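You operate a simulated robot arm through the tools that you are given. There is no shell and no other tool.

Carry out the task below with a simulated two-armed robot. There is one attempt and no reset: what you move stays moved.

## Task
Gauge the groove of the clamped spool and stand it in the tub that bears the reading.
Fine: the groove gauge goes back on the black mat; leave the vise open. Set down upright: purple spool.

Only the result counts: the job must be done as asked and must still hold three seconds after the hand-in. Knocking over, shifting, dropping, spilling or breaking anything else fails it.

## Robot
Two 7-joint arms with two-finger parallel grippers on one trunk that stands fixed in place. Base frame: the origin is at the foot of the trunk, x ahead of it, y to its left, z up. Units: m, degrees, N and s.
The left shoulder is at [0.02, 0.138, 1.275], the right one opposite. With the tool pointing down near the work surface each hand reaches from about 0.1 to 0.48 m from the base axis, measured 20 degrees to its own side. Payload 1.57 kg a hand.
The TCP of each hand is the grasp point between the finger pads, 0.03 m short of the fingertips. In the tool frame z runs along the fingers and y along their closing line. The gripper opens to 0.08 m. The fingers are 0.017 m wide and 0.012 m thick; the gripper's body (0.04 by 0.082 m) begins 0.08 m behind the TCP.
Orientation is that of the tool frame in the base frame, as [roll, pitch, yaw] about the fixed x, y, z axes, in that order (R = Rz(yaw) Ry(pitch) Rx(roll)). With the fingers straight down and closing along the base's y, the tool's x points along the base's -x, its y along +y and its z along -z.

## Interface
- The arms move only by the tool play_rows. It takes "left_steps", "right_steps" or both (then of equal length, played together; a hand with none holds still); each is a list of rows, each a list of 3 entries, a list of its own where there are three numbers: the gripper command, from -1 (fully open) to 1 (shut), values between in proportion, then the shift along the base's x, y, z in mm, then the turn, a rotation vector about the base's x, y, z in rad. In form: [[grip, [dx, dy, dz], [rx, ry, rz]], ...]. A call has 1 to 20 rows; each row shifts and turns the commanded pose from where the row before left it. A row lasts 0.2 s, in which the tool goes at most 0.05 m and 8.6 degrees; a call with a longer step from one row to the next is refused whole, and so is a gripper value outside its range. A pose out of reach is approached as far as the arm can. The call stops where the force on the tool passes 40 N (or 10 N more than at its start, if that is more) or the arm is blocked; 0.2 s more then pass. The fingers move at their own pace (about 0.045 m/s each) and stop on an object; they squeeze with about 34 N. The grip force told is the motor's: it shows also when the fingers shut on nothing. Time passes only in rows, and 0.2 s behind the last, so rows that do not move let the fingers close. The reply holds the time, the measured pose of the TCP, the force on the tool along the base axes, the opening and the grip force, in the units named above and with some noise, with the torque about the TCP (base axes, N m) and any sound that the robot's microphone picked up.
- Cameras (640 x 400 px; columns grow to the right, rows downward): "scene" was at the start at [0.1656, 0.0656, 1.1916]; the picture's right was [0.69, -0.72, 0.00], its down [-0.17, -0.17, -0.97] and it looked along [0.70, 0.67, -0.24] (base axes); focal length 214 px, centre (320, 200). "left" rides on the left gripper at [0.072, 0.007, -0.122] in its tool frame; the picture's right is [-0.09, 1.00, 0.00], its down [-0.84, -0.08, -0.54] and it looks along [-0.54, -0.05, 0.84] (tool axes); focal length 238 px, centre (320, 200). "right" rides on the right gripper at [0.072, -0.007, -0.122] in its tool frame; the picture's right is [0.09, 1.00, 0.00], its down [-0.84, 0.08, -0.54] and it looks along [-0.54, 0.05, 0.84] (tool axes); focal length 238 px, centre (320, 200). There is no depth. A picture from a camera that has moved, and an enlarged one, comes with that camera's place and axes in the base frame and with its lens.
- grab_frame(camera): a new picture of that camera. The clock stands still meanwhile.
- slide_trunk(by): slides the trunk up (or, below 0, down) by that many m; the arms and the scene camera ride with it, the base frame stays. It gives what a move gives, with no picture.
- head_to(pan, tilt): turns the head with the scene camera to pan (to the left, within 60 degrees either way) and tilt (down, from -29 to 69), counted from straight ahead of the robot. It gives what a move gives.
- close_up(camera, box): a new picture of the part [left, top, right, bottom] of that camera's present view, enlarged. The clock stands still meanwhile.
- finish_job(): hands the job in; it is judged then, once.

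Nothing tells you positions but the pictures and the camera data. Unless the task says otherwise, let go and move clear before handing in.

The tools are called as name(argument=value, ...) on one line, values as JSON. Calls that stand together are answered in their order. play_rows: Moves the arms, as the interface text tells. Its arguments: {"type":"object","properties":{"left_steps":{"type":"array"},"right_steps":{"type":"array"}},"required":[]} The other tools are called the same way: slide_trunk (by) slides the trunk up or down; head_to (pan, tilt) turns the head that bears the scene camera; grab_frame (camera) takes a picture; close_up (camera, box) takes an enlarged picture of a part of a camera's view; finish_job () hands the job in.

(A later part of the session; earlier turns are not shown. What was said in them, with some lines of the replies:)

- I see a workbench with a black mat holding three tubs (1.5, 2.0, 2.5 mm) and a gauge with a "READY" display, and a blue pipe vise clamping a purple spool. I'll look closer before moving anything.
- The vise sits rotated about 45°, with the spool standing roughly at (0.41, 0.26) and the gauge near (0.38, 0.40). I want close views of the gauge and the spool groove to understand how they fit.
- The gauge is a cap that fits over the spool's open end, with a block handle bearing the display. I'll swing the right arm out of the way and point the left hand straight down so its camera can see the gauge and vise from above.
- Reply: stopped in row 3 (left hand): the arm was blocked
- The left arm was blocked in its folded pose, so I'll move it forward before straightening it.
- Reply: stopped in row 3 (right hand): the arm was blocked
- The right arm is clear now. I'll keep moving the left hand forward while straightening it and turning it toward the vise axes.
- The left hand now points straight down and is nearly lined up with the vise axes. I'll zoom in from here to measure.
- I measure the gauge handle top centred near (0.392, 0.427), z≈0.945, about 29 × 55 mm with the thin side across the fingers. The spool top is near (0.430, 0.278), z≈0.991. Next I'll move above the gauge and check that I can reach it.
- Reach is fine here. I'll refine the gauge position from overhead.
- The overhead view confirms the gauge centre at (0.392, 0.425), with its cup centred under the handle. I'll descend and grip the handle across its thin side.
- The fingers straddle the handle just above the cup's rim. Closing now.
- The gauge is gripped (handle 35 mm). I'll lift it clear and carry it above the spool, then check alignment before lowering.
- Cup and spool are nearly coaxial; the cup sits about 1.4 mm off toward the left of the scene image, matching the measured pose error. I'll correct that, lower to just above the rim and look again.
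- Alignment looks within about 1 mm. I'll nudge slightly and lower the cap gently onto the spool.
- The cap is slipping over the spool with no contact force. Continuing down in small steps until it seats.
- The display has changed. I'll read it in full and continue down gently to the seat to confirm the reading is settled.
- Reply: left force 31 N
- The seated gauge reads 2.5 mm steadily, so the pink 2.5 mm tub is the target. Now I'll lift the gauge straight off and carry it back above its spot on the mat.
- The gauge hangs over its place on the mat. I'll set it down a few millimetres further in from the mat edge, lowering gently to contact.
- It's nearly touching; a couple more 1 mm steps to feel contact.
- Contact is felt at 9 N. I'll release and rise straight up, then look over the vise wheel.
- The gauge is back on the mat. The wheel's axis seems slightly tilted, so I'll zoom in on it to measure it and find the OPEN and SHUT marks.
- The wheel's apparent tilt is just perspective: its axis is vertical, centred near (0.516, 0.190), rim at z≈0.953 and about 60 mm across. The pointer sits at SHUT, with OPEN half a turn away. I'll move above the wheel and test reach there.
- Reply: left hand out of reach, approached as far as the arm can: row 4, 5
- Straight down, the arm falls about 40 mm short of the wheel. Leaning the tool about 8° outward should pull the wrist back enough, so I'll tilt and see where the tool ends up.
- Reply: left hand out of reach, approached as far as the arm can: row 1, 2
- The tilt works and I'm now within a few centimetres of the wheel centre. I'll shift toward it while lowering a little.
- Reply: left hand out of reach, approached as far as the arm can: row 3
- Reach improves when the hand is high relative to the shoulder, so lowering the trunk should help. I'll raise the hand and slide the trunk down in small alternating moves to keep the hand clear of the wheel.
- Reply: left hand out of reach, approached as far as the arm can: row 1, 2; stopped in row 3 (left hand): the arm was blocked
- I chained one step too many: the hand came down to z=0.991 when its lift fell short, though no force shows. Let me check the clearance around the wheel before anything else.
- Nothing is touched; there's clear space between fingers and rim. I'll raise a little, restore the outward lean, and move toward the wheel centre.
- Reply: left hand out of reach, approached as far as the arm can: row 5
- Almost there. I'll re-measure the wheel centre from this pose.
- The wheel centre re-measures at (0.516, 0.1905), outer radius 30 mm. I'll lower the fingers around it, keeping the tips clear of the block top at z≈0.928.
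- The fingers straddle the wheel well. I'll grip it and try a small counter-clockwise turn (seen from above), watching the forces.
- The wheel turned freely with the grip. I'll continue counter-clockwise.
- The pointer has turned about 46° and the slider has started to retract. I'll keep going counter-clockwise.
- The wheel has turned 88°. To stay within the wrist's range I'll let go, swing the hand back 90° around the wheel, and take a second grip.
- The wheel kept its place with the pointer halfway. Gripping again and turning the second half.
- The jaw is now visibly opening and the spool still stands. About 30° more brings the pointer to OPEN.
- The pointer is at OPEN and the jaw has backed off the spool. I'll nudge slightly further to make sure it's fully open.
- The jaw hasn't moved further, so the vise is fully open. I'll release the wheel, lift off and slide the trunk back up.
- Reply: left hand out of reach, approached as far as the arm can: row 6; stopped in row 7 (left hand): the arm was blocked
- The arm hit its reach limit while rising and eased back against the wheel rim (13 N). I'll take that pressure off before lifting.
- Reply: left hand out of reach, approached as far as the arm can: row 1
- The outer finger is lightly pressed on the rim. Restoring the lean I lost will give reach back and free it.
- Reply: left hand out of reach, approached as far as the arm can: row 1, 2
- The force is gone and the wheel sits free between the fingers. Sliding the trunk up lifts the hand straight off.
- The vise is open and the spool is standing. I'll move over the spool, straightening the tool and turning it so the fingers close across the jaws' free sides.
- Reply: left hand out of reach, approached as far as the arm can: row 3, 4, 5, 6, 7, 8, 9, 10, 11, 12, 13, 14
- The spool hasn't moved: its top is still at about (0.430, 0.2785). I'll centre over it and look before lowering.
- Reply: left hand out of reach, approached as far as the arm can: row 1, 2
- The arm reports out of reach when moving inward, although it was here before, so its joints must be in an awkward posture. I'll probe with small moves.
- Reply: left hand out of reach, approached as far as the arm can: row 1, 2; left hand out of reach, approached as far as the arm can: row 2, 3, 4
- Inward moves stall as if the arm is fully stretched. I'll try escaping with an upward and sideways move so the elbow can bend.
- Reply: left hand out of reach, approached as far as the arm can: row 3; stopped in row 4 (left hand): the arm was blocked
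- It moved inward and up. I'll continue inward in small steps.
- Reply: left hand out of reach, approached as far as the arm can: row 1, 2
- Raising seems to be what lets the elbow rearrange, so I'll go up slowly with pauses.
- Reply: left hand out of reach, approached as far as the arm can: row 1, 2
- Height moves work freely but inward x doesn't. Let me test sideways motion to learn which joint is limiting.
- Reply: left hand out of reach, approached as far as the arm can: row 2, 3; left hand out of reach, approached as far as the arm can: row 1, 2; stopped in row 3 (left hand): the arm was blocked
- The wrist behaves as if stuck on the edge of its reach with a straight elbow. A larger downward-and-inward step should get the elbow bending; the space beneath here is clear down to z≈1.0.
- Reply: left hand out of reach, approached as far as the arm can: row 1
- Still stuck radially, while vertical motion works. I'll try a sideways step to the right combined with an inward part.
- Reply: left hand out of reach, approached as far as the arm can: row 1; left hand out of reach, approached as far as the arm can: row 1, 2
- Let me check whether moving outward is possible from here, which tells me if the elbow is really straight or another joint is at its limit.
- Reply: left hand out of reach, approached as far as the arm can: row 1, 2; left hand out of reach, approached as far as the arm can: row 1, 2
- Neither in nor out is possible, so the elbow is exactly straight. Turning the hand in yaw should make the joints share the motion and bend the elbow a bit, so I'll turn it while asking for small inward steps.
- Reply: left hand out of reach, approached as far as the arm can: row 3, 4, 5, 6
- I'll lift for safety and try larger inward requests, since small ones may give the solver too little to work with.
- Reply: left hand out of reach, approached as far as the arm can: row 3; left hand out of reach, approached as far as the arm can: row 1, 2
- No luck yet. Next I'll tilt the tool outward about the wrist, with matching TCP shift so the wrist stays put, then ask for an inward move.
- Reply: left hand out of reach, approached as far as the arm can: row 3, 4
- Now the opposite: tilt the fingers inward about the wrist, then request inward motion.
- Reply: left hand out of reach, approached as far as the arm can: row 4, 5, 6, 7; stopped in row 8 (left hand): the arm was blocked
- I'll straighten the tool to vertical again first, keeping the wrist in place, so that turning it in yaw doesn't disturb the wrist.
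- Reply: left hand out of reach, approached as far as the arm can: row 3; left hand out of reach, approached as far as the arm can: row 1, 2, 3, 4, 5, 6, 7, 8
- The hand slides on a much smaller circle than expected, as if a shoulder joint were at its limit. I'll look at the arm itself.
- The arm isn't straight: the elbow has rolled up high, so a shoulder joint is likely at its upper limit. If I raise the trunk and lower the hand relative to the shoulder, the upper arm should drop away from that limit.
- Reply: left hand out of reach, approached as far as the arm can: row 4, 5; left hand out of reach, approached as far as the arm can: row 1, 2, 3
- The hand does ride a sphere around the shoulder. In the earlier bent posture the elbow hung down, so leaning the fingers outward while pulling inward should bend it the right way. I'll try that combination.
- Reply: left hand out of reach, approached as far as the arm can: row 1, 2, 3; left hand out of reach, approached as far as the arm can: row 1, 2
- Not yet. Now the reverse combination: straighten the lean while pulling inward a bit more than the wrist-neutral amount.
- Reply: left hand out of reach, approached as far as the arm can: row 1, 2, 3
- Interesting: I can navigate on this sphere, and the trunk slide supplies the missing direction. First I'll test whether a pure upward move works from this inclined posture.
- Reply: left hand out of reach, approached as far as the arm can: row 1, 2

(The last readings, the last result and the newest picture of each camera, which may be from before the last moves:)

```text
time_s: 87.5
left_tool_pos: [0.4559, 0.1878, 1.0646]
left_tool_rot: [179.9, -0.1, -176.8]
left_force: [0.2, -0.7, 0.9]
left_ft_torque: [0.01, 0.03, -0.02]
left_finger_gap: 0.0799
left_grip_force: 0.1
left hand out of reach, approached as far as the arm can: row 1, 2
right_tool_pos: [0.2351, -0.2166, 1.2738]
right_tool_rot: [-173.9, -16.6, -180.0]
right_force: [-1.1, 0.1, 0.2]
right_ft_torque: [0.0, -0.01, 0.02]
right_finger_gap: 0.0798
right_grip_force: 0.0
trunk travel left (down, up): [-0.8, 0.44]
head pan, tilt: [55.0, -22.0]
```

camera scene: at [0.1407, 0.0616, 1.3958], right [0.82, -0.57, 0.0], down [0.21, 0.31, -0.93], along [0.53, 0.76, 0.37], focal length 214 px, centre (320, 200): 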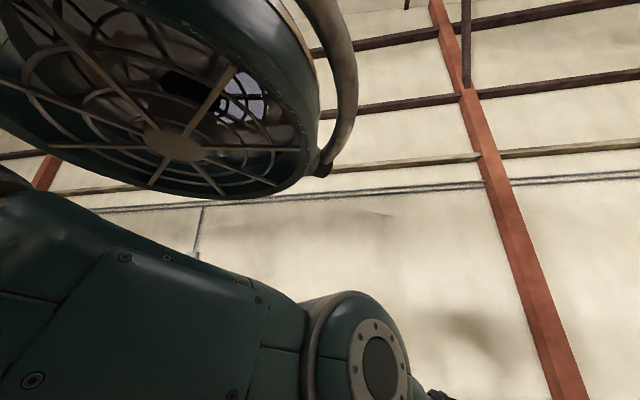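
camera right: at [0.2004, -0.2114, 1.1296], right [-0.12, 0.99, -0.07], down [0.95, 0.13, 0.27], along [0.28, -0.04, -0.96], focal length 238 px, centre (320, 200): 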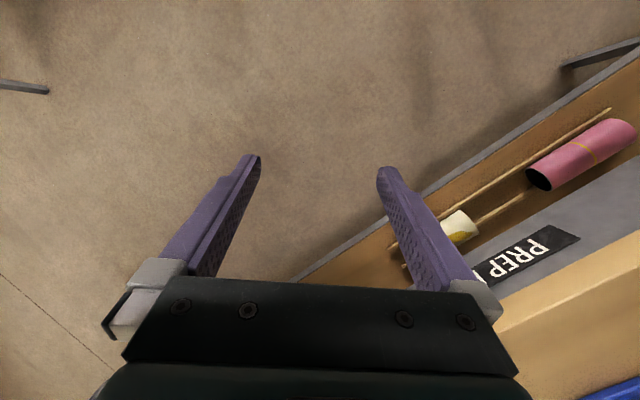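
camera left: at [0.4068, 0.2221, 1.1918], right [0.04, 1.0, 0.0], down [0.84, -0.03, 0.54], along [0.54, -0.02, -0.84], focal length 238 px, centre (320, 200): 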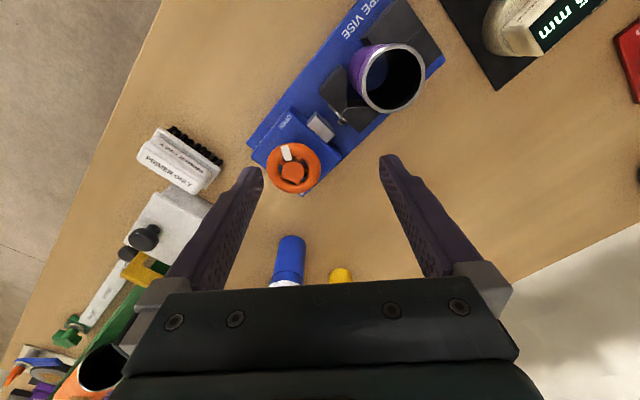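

That confirms it: the TCP lies on a sphere (radius ≈0.461) around (0.02, 0.199), so I can place the hand with on-sphere moves and do the vertical strokes with the trunk. I'll raise the trunk, then go to the point directly above the spool and turn to yaw 139°.

slide_trunk(by=0.045)

head_to(pan=43.9, tilt=30)

play_rows(left_steps=[[-1, [-4.4, 15.1, -7.6], [0, 0, -0.128]], [-1, [-4.4, 15.1, -7.6], [0, 0, -0.128]], [-1, [-4.4, 15.1, -7.6], [0, 0, -0.128]], [-1, [-4.4, 15.1, -7.6], [0, 0, -0.128]], [-1, [-4.4, 15.1, -7.6], [0, 0, -0.128]], [-1, [-4.3, 15.2, -7.6], [0, 0, -0.128]], [-1, [0, 0, 0], [0, 0, 0]]])

grab_frame(camera="left")

grab_frame(camera="scene")

```text
time_s: 88.4
left_tool_pos: [0.455, 0.1885, 1.1097]
left_tool_rot: [179.9, 0.0, -176.8]
left_force: [0.5, -0.8, -0.8]
left_ft_torque: [-0.03, -0.02, 0.0]
left_finger_gap: 0.0802
left_grip_force: 0.0
right_tool_pos: [0.2357, -0.2173, 1.3195]
right_tool_rot: [-174.1, -16.7, -179.9]
right_force: [0.4, 0.4, -0.1]
right_ft_torque: [0.0, -0.01, -0.02]
right_finger_gap: 0.08
right_grip_force: 0.0
trunk travel left (down, up): [-0.845, 0.395]
head pan, tilt: [55.0, -22.0]
```

```text
time_s: 89.6
left_tool_pos: [0.4561, 0.1889, 1.1098]
left_tool_rot: [179.9, 0.0, -176.8]
left_force: [-0.6, -1.3, 0.3]
left_ft_torque: [0.01, -0.04, 0.02]
left_finger_gap: 0.0799
left_grip_force: 0.0
right_tool_pos: [0.2346, -0.2179, 1.3179]
right_tool_rot: [-174.0, -16.7, -180.0]
right_force: [0.1, -0.7, -0.6]
right_ft_torque: [-0.01, 0.0, -0.03]
right_finger_gap: 0.0804
right_grip_force: 0.0
trunk travel left (down, up): [-0.845, 0.395]
head pan, tilt: [43.9, 30.0]
```

```text
time_s: 91.2
left_tool_pos: [0.4308, 0.2788, 1.0634]
left_tool_rot: [179.9, 0.0, 139.2]
left_force: [-0.4, 0.3, -0.3]
left_ft_torque: [-0.03, 0.03, 0.01]
left_finger_gap: 0.0801
left_grip_force: 0.1
left hand out of reach, approached as far as the arm can: row 2
right_tool_pos: [0.2351, -0.2167, 1.3192]
right_tool_rot: [-174.1, -16.8, 179.9]
right_force: [0.1, 0.2, -0.5]
right_ft_torque: [0.01, 0.0, 0.0]
right_finger_gap: 0.0801
right_grip_force: 0.1
trunk travel left (down, up): [-0.845, 0.395]
head pan, tilt: [43.9, 30.0]
```

```text
taken
camera left: at [0.3798, 0.3318, 1.1841], right [0.72, 0.69, 0.0], down [0.58, -0.61, 0.54], along [0.38, -0.39, -0.84], focal length 238 px, centre (320, 200)
```

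left: 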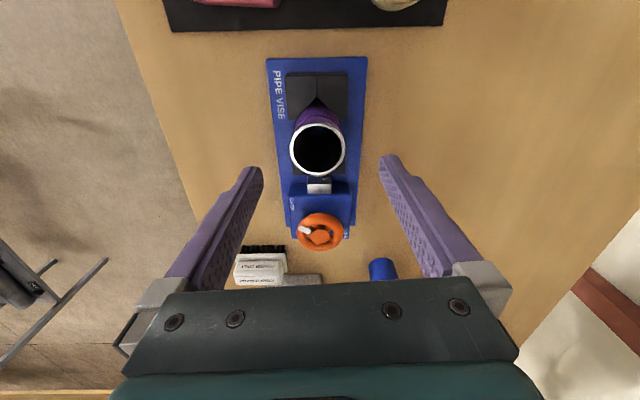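

```text
taken
camera scene: at [0.1634, 0.0636, 1.3606], right [0.69, -0.72, 0.0], down [-0.36, -0.35, -0.87], along [0.62, 0.6, -0.5], focal length 214 px, centre (320, 200)
```

scene: 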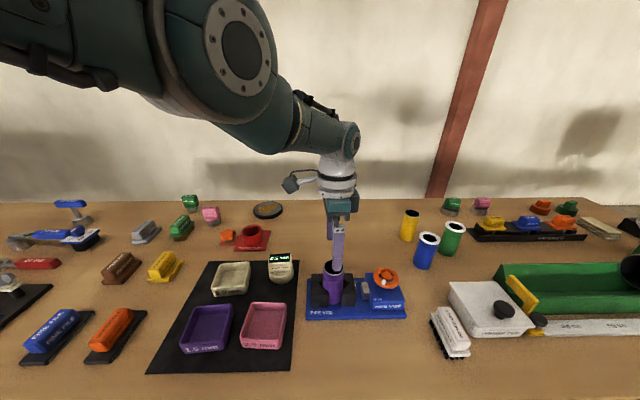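

The sphere model works: I'm right above the spool. A quick zoom to verify centring before the trunk takes the hand down.

close_up(camera="left", box=[260, 80, 380, 190])

close_up(camera="scene", box=[290, 190, 420, 330])

```text
3.64 times, centred on (320, 135) of left
camera zoom: at [0.3798, 0.3318, 1.1841], right [0.72, 0.69, 0.0], down [0.58, -0.61, 0.54], along [0.38, -0.39, -0.84], focal length 867 px, centre (320, 436)
```

zoom: 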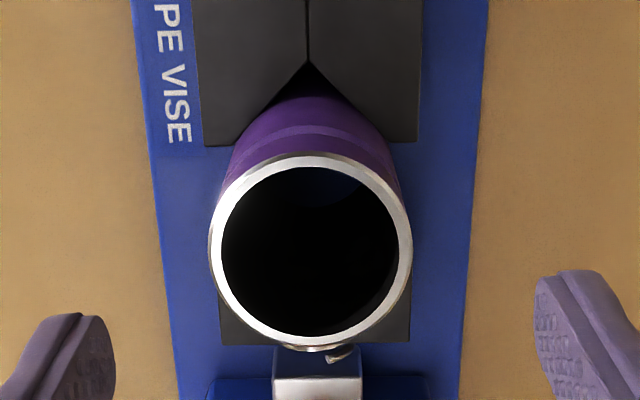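

```text
2.86 times, centred on (355, 260) of scene
camera zoom: at [0.1634, 0.0636, 1.3606], right [0.69, -0.72, 0.0], down [-0.36, -0.35, -0.87], along [0.62, 0.6, -0.5], focal length 613 px, centre (220, 29)
```

zoom: 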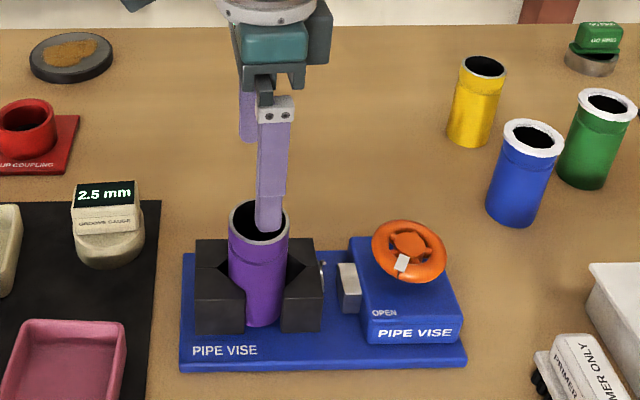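

The spool centre is about 2 mm off the grip line. I'll nudge, then lower by trunk to the grasp height.

play_rows(left_steps=[[-1, [-1.5, -1.3, -1.5], [0, 0, 0]], [-1, [0, 0, 0], [0, 0, 0]]])

slide_trunk(by=-0.05)

grab_frame(camera="left")

close_up(camera="scene", box=[290, 190, 420, 330])

```text
time_s: 91.8
left_tool_pos: [0.4311, 0.2778, 1.0612]
left_tool_rot: [179.7, -0.1, 139.3]
left_force: [-0.1, 0.3, 0.4]
left_ft_torque: [0.01, 0.01, -0.01]
left_finger_gap: 0.08
left_grip_force: 0.1
right_tool_pos: [0.2349, -0.2172, 1.3189]
right_tool_rot: [-174.0, -16.6, -179.9]
right_force: [-0.7, -0.7, 0.3]
right_ft_torque: [-0.04, 0.01, -0.06]
right_finger_gap: 0.0801
right_grip_force: 0.0
trunk travel left (down, up): [-0.845, 0.395]
head pan, tilt: [43.9, 30.0]
```

```text
time_s: 92.7
left_tool_pos: [0.4298, 0.2788, 1.0104]
left_tool_rot: [179.9, 0.0, 139.3]
left_force: [0.3, -0.2, 0.1]
left_ft_torque: [-0.02, -0.01, 0.01]
left_finger_gap: 0.0802
left_grip_force: 0.0
right_tool_pos: [0.234, -0.2163, 1.2699]
right_tool_rot: [-174.0, -16.7, -180.0]
right_force: [-0.4, 1.0, 1.0]
right_ft_torque: [0.01, -0.01, 0.01]
right_finger_gap: 0.08
right_grip_force: 0.2
trunk travel left (down, up): [-0.795, 0.445]
head pan, tilt: [43.9, 30.0]
```

```text
taken
camera left: at [0.3792, 0.3303, 1.1323], right [0.72, 0.69, 0.0], down [0.58, -0.61, 0.54], along [0.38, -0.39, -0.84], focal length 238 px, centre (320, 200)
```

left: 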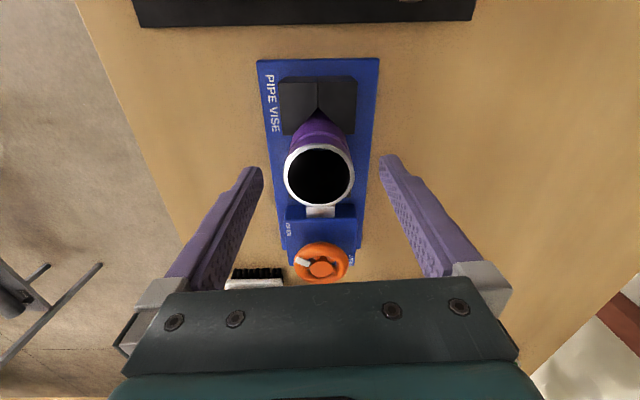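

```text
2.86 times, centred on (355, 260) of scene
camera zoom: at [0.1635, 0.0636, 1.3106], right [0.69, -0.72, 0.0], down [-0.36, -0.35, -0.87], along [0.62, 0.6, -0.5], focal length 613 px, centre (220, 29)
```

zoom: 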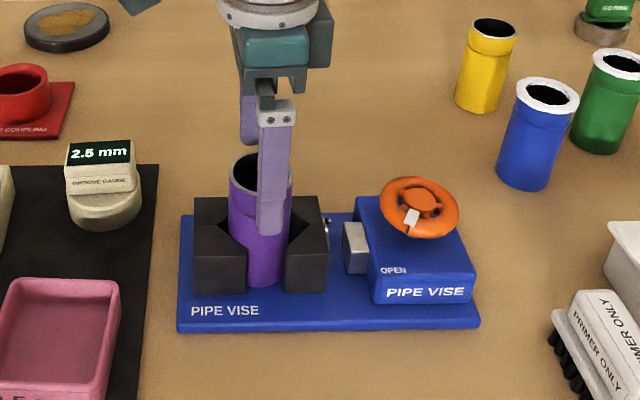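

Well centred, with both fingers clear of the spool. Lowering the last 35 mm by trunk.

slide_trunk(by=-0.034)

close_up(camera="scene", box=[300, 170, 400, 300])

grab_frame(camera="left")

```text
time_s: 93.5
left_tool_pos: [0.4297, 0.278, 0.9768]
left_tool_rot: [180.0, 0.0, 139.3]
left_force: [0.7, 0.5, -0.2]
left_ft_torque: [0.0, -0.01, -0.01]
left_finger_gap: 0.0798
left_grip_force: 0.0
right_tool_pos: [0.2346, -0.2168, 1.2343]
right_tool_rot: [-174.0, -16.7, -179.9]
right_force: [-0.3, 0.3, 0.2]
right_ft_torque: [0.01, -0.02, 0.02]
right_finger_gap: 0.0801
right_grip_force: 0.1
trunk travel left (down, up): [-0.761, 0.479]
head pan, tilt: [43.9, 30.0]
```

```text
3.08 times, centred on (350, 235) of scene
camera zoom: at [0.1635, 0.0636, 1.2766], right [0.69, -0.72, 0.0], down [-0.36, -0.35, -0.87], along [0.62, 0.6, -0.5], focal length 660 px, centre (228, 92)
```

zoom: 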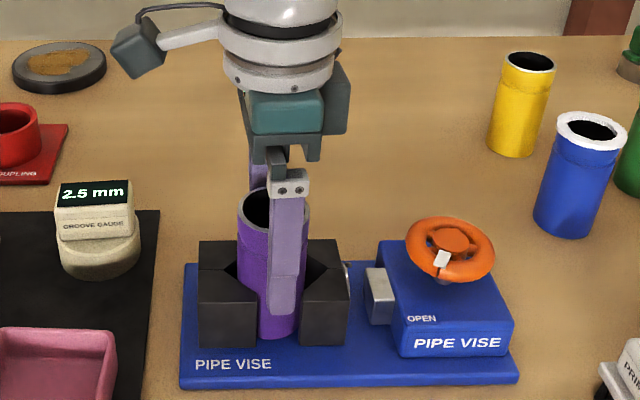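

```text
taken
camera left: at [0.3792, 0.3303, 1.0983], right [0.72, 0.69, 0.0], down [0.58, -0.61, 0.54], along [0.38, -0.39, -0.84], focal length 238 px, centre (320, 200)
```

left: 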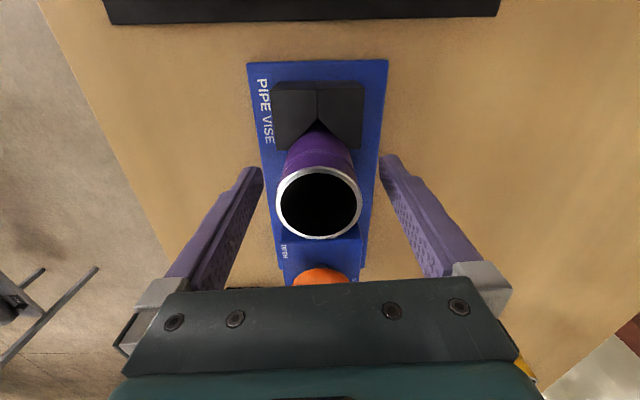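

The hand is at the grasp height. Closing on the spool.

play_rows(left_steps=[[1, [0, 0, 0], [0, 0, 0]], [1, [0, 0, 0], [0, 0, 0]], [1, [0, 0, 0], [0, 0, 0]], [1, [0, 0, 0], [0, 0, 0]], [1, [0, 0, 0], [0, 0, 0]]])

close_up(camera="scene", box=[300, 170, 400, 300])

```text
time_s: 94.7
left_tool_pos: [0.4309, 0.2763, 0.9754]
left_tool_rot: [180.0, -0.1, 139.3]
left_force: [-2.8, -3.0, 4.9]
left_ft_torque: [-0.18, 0.23, -0.05]
left_finger_gap: 0.0474
left_grip_force: 33.8
right_tool_pos: [0.2347, -0.2178, 1.2347]
right_tool_rot: [-173.9, -16.7, -179.9]
right_force: [-0.2, 0.2, -0.5]
right_ft_torque: [0.0, 0.02, 0.01]
right_finger_gap: 0.0802
right_grip_force: 0.1
trunk travel left (down, up): [-0.761, 0.479]
head pan, tilt: [43.9, 30.0]
```

```text
3.08 times, centred on (350, 235) of scene
camera zoom: at [0.1633, 0.0633, 1.2766], right [0.69, -0.72, 0.0], down [-0.36, -0.35, -0.87], along [0.62, 0.6, -0.5], focal length 660 px, centre (228, 92)
```

zoom: 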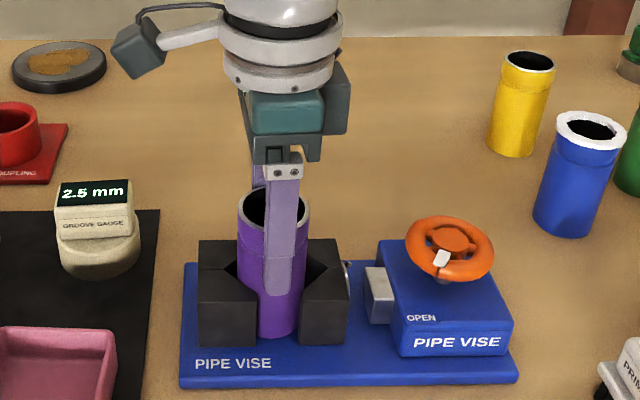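

The spool is held (47.4 mm). I'll lift it a bit with the trunk and check it comes free cleanly.

slide_trunk(by=0.03)

close_up(camera="scene", box=[300, 170, 400, 300])

```text
time_s: 95.4
left_tool_pos: [0.4307, 0.2782, 1.0065]
left_tool_rot: [-180.0, 0.0, 139.3]
left_force: [0.4, -1.3, -2.3]
left_ft_torque: [-0.17, 0.01, -0.01]
left_finger_gap: 0.0475
left_grip_force: 33.9
right_tool_pos: [0.2352, -0.2182, 1.2652]
right_tool_rot: [-174.0, -16.7, -180.0]
right_force: [-0.1, -0.6, -0.4]
right_ft_torque: [0.04, 0.02, -0.04]
right_finger_gap: 0.08
right_grip_force: 0.1
trunk travel left (down, up): [-0.791, 0.449]
head pan, tilt: [43.9, 30.0]
```

```text
3.08 times, centred on (350, 235) of scene
camera zoom: at [0.1633, 0.0632, 1.3066], right [0.69, -0.72, 0.0], down [-0.36, -0.35, -0.87], along [0.62, 0.6, -0.5], focal length 660 px, centre (228, 92)
```

zoom: 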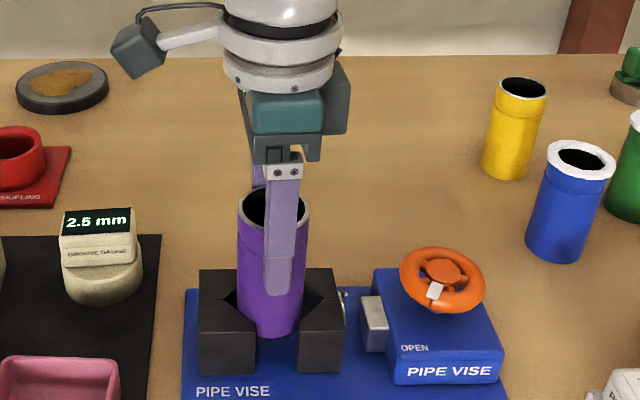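

It lifts cleanly and upright. I'll raise the trunk to carrying height and re-measure the 2.5 mm tub from both cameras.

slide_trunk(by=0.216)

grab_frame(camera="scene")

grab_frame(camera="left")

```text
time_s: 97.7
left_tool_pos: [0.4296, 0.2779, 1.2232]
left_tool_rot: [179.9, 0.0, 139.3]
left_force: [0.3, 0.4, -2.9]
left_ft_torque: [0.01, -0.01, 0.0]
left_finger_gap: 0.0474
left_grip_force: 34.0
right_tool_pos: [0.2344, -0.2167, 1.4817]
right_tool_rot: [-174.0, -16.8, 180.0]
right_force: [-0.4, 0.7, 0.4]
right_ft_torque: [-0.03, -0.03, 0.02]
right_finger_gap: 0.0799
right_grip_force: 0.0
trunk travel left (down, up): [-1.007, 0.233]
head pan, tilt: [43.9, 30.0]
```

```text
taken
camera scene: at [0.1633, 0.0636, 1.5225], right [0.69, -0.72, 0.0], down [-0.36, -0.35, -0.87], along [0.62, 0.6, -0.5], focal length 214 px, centre (320, 200)
```

scene: 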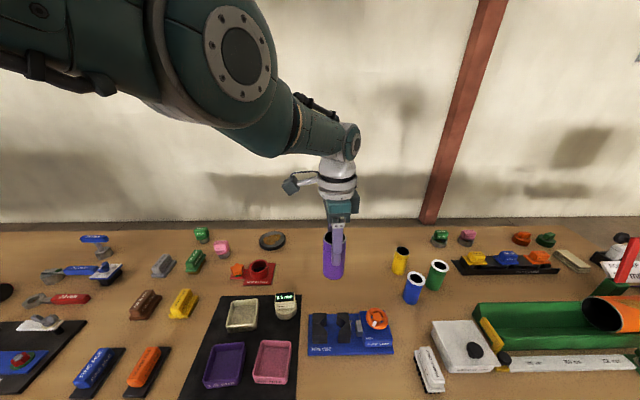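

```text
taken
camera left: at [0.3789, 0.3302, 1.3441], right [0.72, 0.69, 0.0], down [0.58, -0.61, 0.54], along [0.38, -0.39, -0.84], focal length 238 px, centre (320, 200)
```

left: 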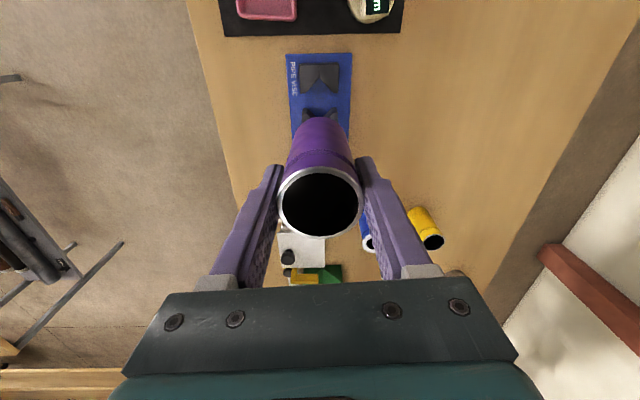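

close_up(camera="scene", box=[190, 280, 310, 400])

close_up(camera="scene", box=[290, 220, 420, 370])

```text
3.33 times, centred on (250, 340) of scene
camera zoom: at [0.1633, 0.0636, 1.5225], right [0.69, -0.72, 0.0], down [-0.36, -0.35, -0.87], along [0.62, 0.6, -0.5], focal length 715 px, centre (553, -267)
```

zoom: 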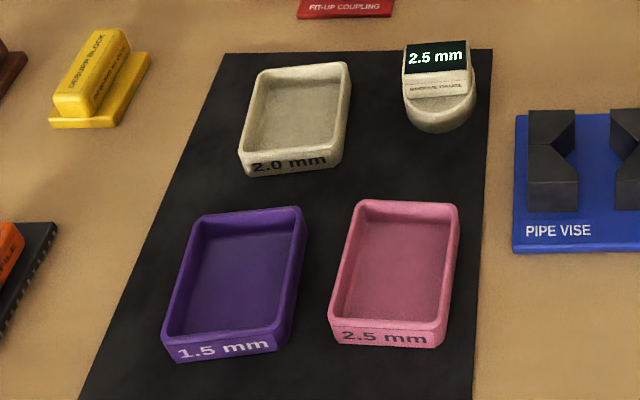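

```text
2.67 times, centred on (355, 295) of scene
camera zoom: at [0.1633, 0.0636, 1.5225], right [0.69, -0.72, 0.0], down [-0.36, -0.35, -0.87], along [0.62, 0.6, -0.5], focal length 572 px, centre (227, -53)
```

zoom: 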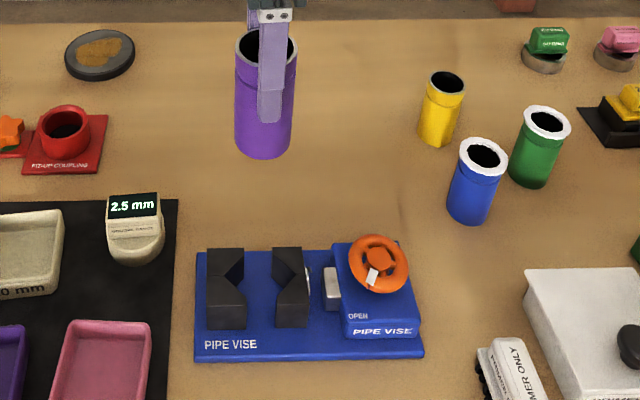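

The 2.5 mm tub is centred near (0.274, 0.333) with its rim at z≈0.91, and the spool bottom sits 80 mm below the TCP. I'll carry the spool along the sphere toward the tub, checking halfway.

play_rows(left_steps=[[1, [-7.8, 2.75, -14.5], [0, 0, 0]], [1, [-7.8, 2.75, -12.7], [0, 0, 0]], [1, [-7.8, 2.75, -12.2], [0, 0, 0]], [1, [-7.8, 2.75, -11.2], [0, 0, 0]], [1, [-15.5, 5.5, -20.2], [0, 0, 0]], [1, [-15.5, 5.5, -17.8], [0, 0, 0]], [1, [-15.5, 5.5, -16.1], [0, 0, 0]], [1, [0, 0, 0], [0, 0, 0]]])

grab_frame(camera="scene")

```text
time_s: 99.5
left_tool_pos: [0.3518, 0.3064, 1.1179]
left_tool_rot: [179.9, 0.1, 139.3]
left_force: [0.7, 0.2, -2.9]
left_ft_torque: [0.03, 0.02, 0.0]
left_finger_gap: 0.0472
left_grip_force: 33.8
right_tool_pos: [0.2335, -0.2183, 1.4792]
right_tool_rot: [-174.0, -16.7, 180.0]
right_force: [1.4, -0.7, 0.3]
right_ft_torque: [0.03, -0.01, 0.03]
right_finger_gap: 0.08
right_grip_force: 0.0
trunk travel left (down, up): [-1.007, 0.233]
head pan, tilt: [43.9, 30.0]
```

```text
taken
camera scene: at [0.1633, 0.0636, 1.5226], right [0.69, -0.72, 0.0], down [-0.36, -0.35, -0.87], along [0.62, 0.6, -0.5], focal length 214 px, centre (320, 200)
```

scene: 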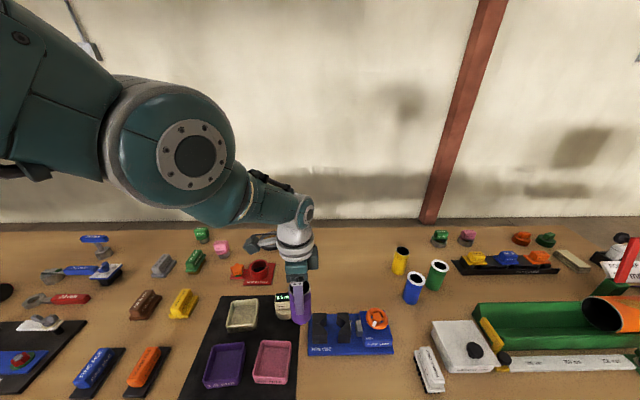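

On track with no reach warnings. Continuing the second half to above the tub.

play_rows(left_steps=[[1, [-15.6, 5.3, -14.3], [0, 0, 0]], [1, [-15.6, 5.3, -12.8], [0, 0, 0]], [1, [-15.6, 5.3, -11.6], [0, 0, 0]], [1, [-15.6, 5.3, -10.3], [0, 0, 0]], [1, [-15.4, 5.4, -9], [0, 0, 0]], [1, [0, 0, 0], [0, 0, 0]]])

grab_frame(camera="scene")

grab_frame(camera="left")

close_up(camera="scene", box=[190, 280, 310, 400])

```text
time_s: 100.9
left_tool_pos: [0.2755, 0.3335, 1.0593]
left_tool_rot: [179.9, 0.0, 139.3]
left_force: [1.0, -0.4, -2.1]
left_ft_torque: [-0.04, -0.02, 0.0]
left_finger_gap: 0.0478
left_grip_force: 33.9
right_tool_pos: [0.2348, -0.217, 1.4817]
right_tool_rot: [-174.0, -16.7, 180.0]
right_force: [-0.1, 0.4, 0.6]
right_ft_torque: [-0.01, 0.03, -0.04]
right_finger_gap: 0.08
right_grip_force: 0.1
trunk travel left (down, up): [-1.007, 0.233]
head pan, tilt: [43.9, 30.0]
```

```text
taken
camera scene: at [0.1633, 0.0635, 1.5226], right [0.69, -0.72, 0.0], down [-0.36, -0.35, -0.87], along [0.62, 0.6, -0.5], focal length 214 px, centre (320, 200)
```

scene: 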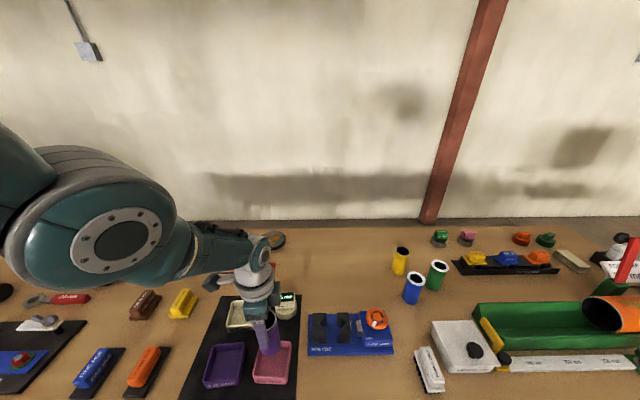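

```text
taken
camera left: at [0.2237, 0.3848, 1.1815], right [0.72, 0.69, 0.0], down [0.58, -0.61, 0.54], along [0.38, -0.39, -0.84], focal length 238 px, centre (320, 200)
```

left: 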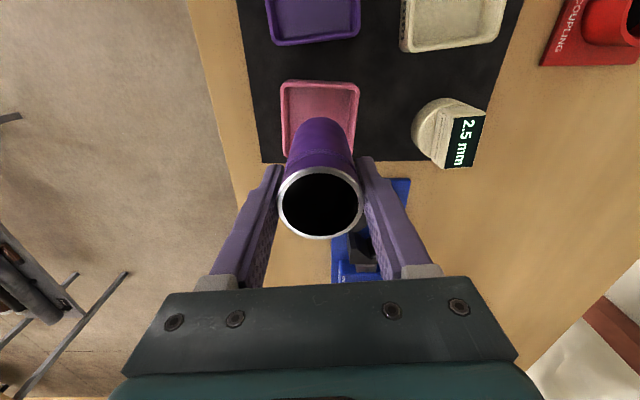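

```text
3.33 times, centred on (250, 340) of scene
camera zoom: at [0.1633, 0.0635, 1.5226], right [0.69, -0.72, 0.0], down [-0.36, -0.35, -0.87], along [0.62, 0.6, -0.5], focal length 715 px, centre (553, -267)
```

zoom: 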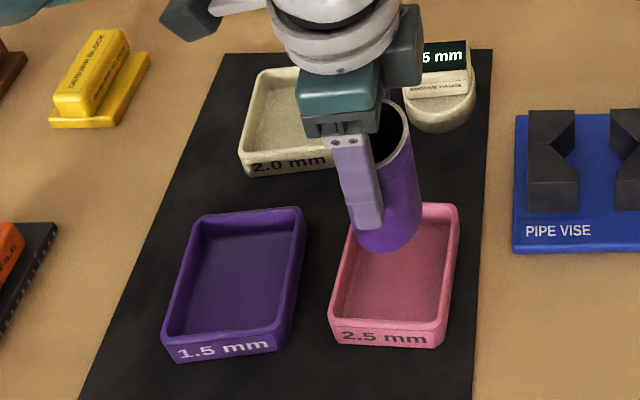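

The spool hangs centred over the 2.5 mm tub. Lowering with the trunk to about 10 mm above the floor.

slide_trunk(by=-0.078)

close_up(camera="scene", box=[190, 220, 310, 360])

grab_frame(camera="left")

```text
time_s: 102.1
left_tool_pos: [0.2744, 0.3317, 0.9812]
left_tool_rot: [180.0, 0.0, 139.3]
left_force: [-0.3, 0.4, -2.7]
left_ft_torque: [-0.01, -0.01, -0.01]
left_finger_gap: 0.0472
left_grip_force: 33.9
right_tool_pos: [0.2343, -0.2169, 1.4028]
right_tool_rot: [-173.9, -16.7, -179.9]
right_force: [0.0, -0.3, -0.3]
right_ft_torque: [-0.01, 0.03, 0.01]
right_finger_gap: 0.0799
right_grip_force: 0.1
trunk travel left (down, up): [-0.929, 0.311]
head pan, tilt: [43.9, 30.0]
```

```text
2.86 times, centred on (250, 290) of scene
camera zoom: at [0.1634, 0.0635, 1.4446], right [0.69, -0.72, 0.0], down [-0.36, -0.35, -0.87], along [0.62, 0.6, -0.5], focal length 613 px, centre (520, -57)
```

zoom: 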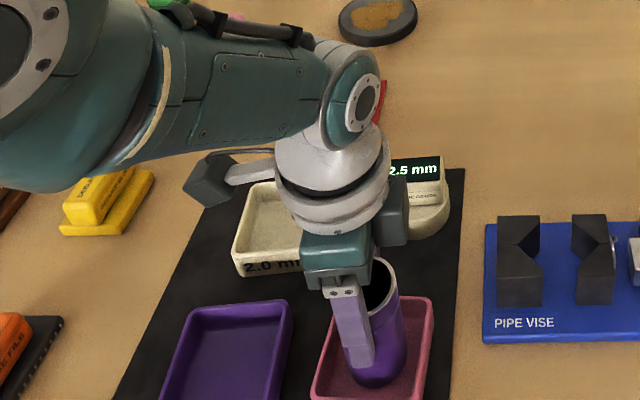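

```text
taken
camera left: at [0.2239, 0.3847, 1.1036], right [0.72, 0.69, 0.0], down [0.58, -0.61, 0.54], along [0.38, -0.39, -0.84], focal length 238 px, centre (320, 200)
```

left: 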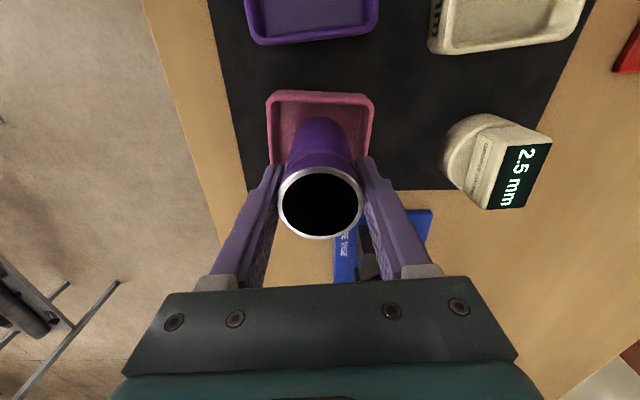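

The spool is inside the tub walls. I'll creep down in small trunk steps, watching the force.

slide_trunk(by=-0.007)

slide_trunk(by=-0.002)

```text
time_s: 102.6
left_tool_pos: [0.275, 0.3322, 0.9746]
left_tool_rot: [179.9, 0.0, 139.4]
left_force: [0.1, -0.1, -2.8]
left_ft_torque: [0.01, 0.0, 0.01]
left_finger_gap: 0.0475
left_grip_force: 34.3
right_tool_pos: [0.2346, -0.2164, 1.3954]
right_tool_rot: [-174.0, -16.7, -180.0]
right_force: [-0.1, 0.7, 0.2]
right_ft_torque: [-0.01, 0.0, -0.01]
right_finger_gap: 0.0803
right_grip_force: 0.1
trunk travel left (down, up): [-0.922, 0.318]
head pan, tilt: [43.9, 30.0]
```

```text
time_s: 103.2
left_tool_pos: [0.275, 0.3313, 0.9732]
left_tool_rot: [-180.0, 0.1, 139.3]
left_force: [-3.7, -2.6, 14.1]
left_ft_torque: [-0.32, 0.33, -0.06]
left_finger_gap: 0.0474
left_grip_force: 33.8
right_tool_pos: [0.2354, -0.2173, 1.3943]
right_tool_rot: [-174.0, -16.7, 180.0]
right_force: [0.9, 0.7, -0.4]
right_ft_torque: [0.03, 0.0, 0.03]
right_finger_gap: 0.0802
right_grip_force: 0.0
trunk travel left (down, up): [-0.92, 0.32]
head pan, tilt: [43.9, 30.0]
```

Contact with 14 N. I'll check the spool is truly on the floor and not on a wall before releasing.

close_up(camera="scene", box=[240, 290, 310, 370])

close_up(camera="left", box=[250, 80, 390, 250])

```text
5.00 times, centred on (275, 330) of scene
camera zoom: at [0.1634, 0.0637, 1.4359], right [0.69, -0.72, 0.0], down [-0.36, -0.35, -0.87], along [0.62, 0.6, -0.5], focal length 1072 px, centre (545, -450)
```

zoom: 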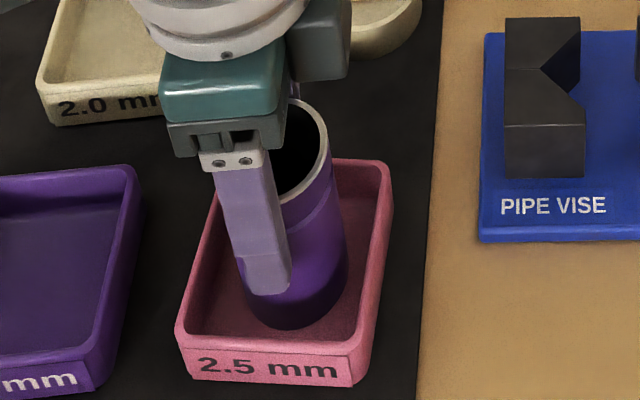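

```text
2.35 times, centred on (320, 165) of left
camera zoom: at [0.2241, 0.3849, 1.0952], right [0.72, 0.69, 0.0], down [0.58, -0.6, 0.54], along [0.38, -0.39, -0.84], focal length 561 px, centre (320, 282)
```

zoom: 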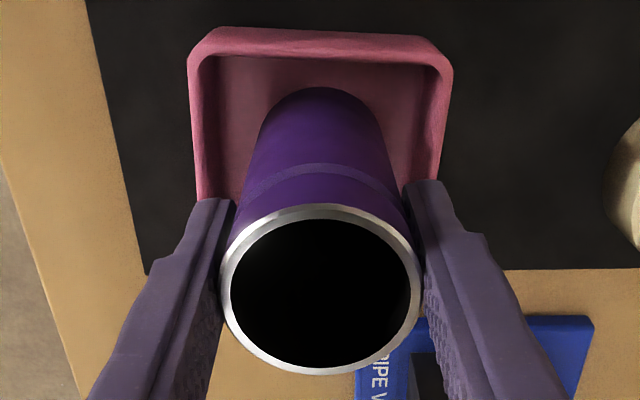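

The spool sits flat on the floor, clear of the walls. Releasing, then rising straight up with the trunk.

play_rows(left_steps=[[-0.25, [0, 0, 0], [0, 0, 0]], [-0.4, [0, 0, 0], [0, 0, 0]], [-1, [0, 0, 0], [0, 0, 0]], [-1, [0, 0, 0], [0, 0, 0]], [-1, [0, 0, 0], [0, 0, 0]]])

close_up(camera="left", box=[220, 80, 420, 250])

close_up(camera="scene", box=[240, 290, 310, 370])

```text
time_s: 104.4
left_tool_pos: [0.2755, 0.3323, 0.9727]
left_tool_rot: [179.9, -0.1, 139.3]
left_force: [0.9, -0.1, -0.5]
left_ft_torque: [0.0, 0.03, 0.02]
left_finger_gap: 0.0802
left_grip_force: 0.1
right_tool_pos: [0.2354, -0.2167, 1.3939]
right_tool_rot: [-174.1, -16.7, -180.0]
right_force: [0.2, -0.2, -0.3]
right_ft_torque: [-0.01, -0.01, 0.01]
right_finger_gap: 0.0803
right_grip_force: 0.0
trunk travel left (down, up): [-0.92, 0.32]
head pan, tilt: [43.9, 30.0]
```

```text
2.35 times, centred on (320, 165) of left
camera zoom: at [0.224, 0.3849, 1.0947], right [0.72, 0.69, 0.0], down [0.58, -0.61, 0.54], along [0.38, -0.39, -0.84], focal length 561 px, centre (320, 282)
```

zoom: 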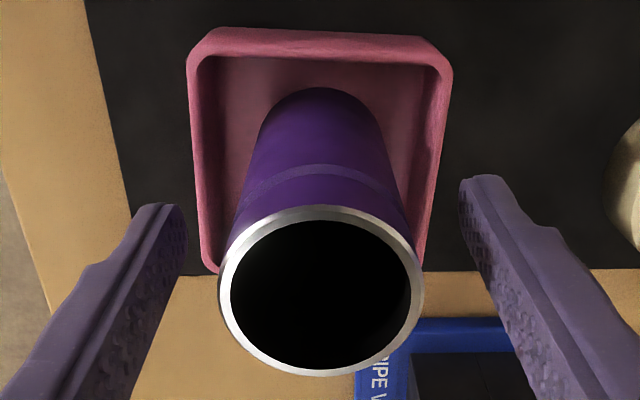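

```text
5.00 times, centred on (275, 330) of scene
camera zoom: at [0.1634, 0.0636, 1.4356], right [0.69, -0.72, 0.0], down [-0.36, -0.35, -0.87], along [0.62, 0.6, -0.5], focal length 1072 px, centre (545, -450)
```

zoom: 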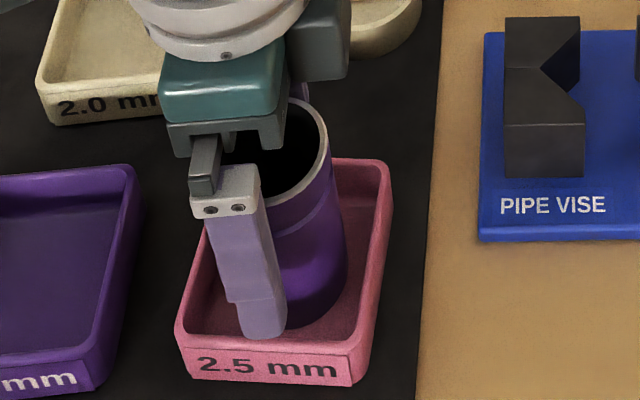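

The spool stands steadily on its own and the fingers are well clear of it. Raising the trunk straight up.

slide_trunk(by=0.15)

grab_frame(camera="scene")

grab_frame(camera="left")

close_up(camera="scene", box=[200, 280, 400, 400])

```text
time_s: 106.1
left_tool_pos: [0.2748, 0.3328, 1.1232]
left_tool_rot: [179.9, 0.0, 139.3]
left_force: [0.4, -0.4, 0.0]
left_ft_torque: [0.0, 0.04, 0.02]
left_finger_gap: 0.0799
left_grip_force: 0.1
right_tool_pos: [0.2338, -0.2169, 1.5441]
right_tool_rot: [-174.0, -16.7, -179.9]
right_force: [0.1, -0.3, 0.1]
right_ft_torque: [0.02, 0.02, 0.03]
right_finger_gap: 0.0798
right_grip_force: 0.0
trunk travel left (down, up): [-1.07, 0.17]
head pan, tilt: [43.9, 30.0]
```

```text
taken
camera scene: at [0.1634, 0.0636, 1.5856], right [0.69, -0.72, 0.0], down [-0.36, -0.35, -0.87], along [0.62, 0.6, -0.5], focal length 214 px, centre (320, 200)
```

scene: 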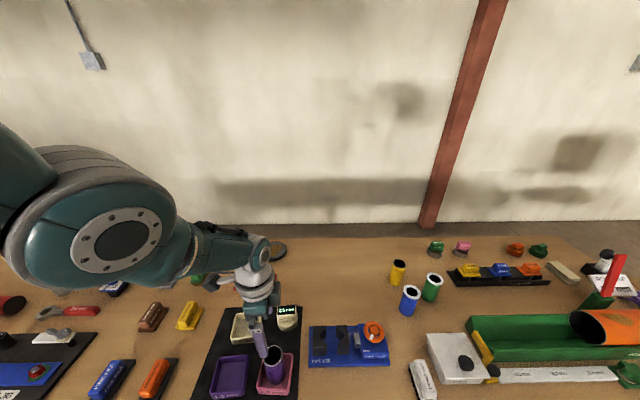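

```text
taken
camera left: at [0.224, 0.3849, 1.2447], right [0.72, 0.69, 0.0], down [0.58, -0.61, 0.54], along [0.38, -0.39, -0.84], focal length 238 px, centre (320, 200)
```

left: 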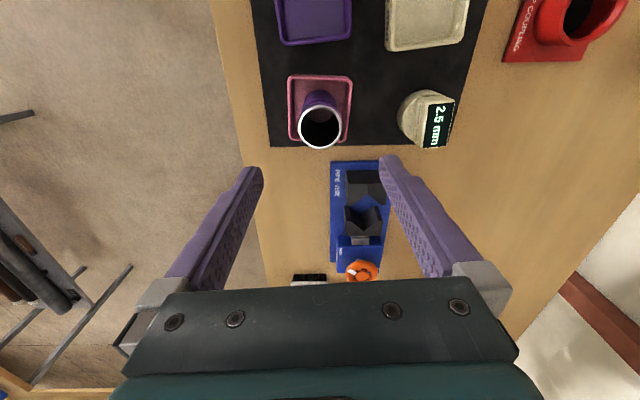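

```text
3.20 times, centred on (300, 340) of scene
camera zoom: at [0.1634, 0.0636, 1.5856], right [0.69, -0.72, 0.0], down [-0.36, -0.35, -0.87], along [0.62, 0.6, -0.5], focal length 686 px, centre (384, -248)
```

zoom: 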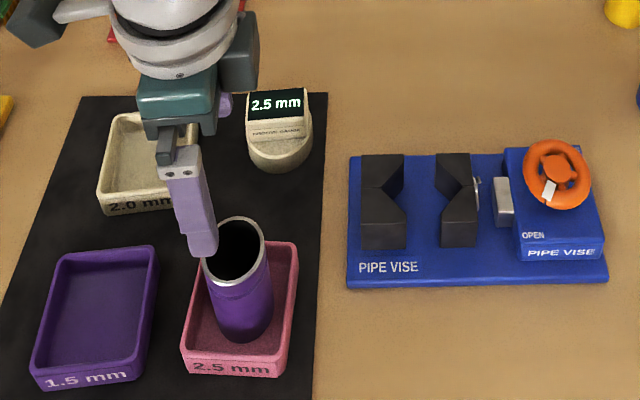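

The spool stands upright in the 2.5 mm tub and the gauge is back on the black mat. The vise is open, and both hands are clear. Handing in.

finish_job()

```text
The job is handed in.
```

The job is handed in. The purple spool read 2.5 mm on the groove gauge and now stands upright in the pink 2.5 mm tub.

- **Gauge:** it is back on the black mat, a few millimetres further in from the edge than before. Its display still shows 2.5 mm.
- **Vise:** it is left open, with the wheel pointer at OPEN and the jaw backed off.
- **Hands:** both are clear, and in the last pictures nothing else looked shifted or knocked over.

While I lifted off the vise wheel, the left arm hit its reach limit and one finger pressed lightly on the rim, about 15 N. I freed it without moving anything visible. After that the arm would no longer pull inward, so I used the trunk slide for the up and down moves when picking up and setting down the spool.
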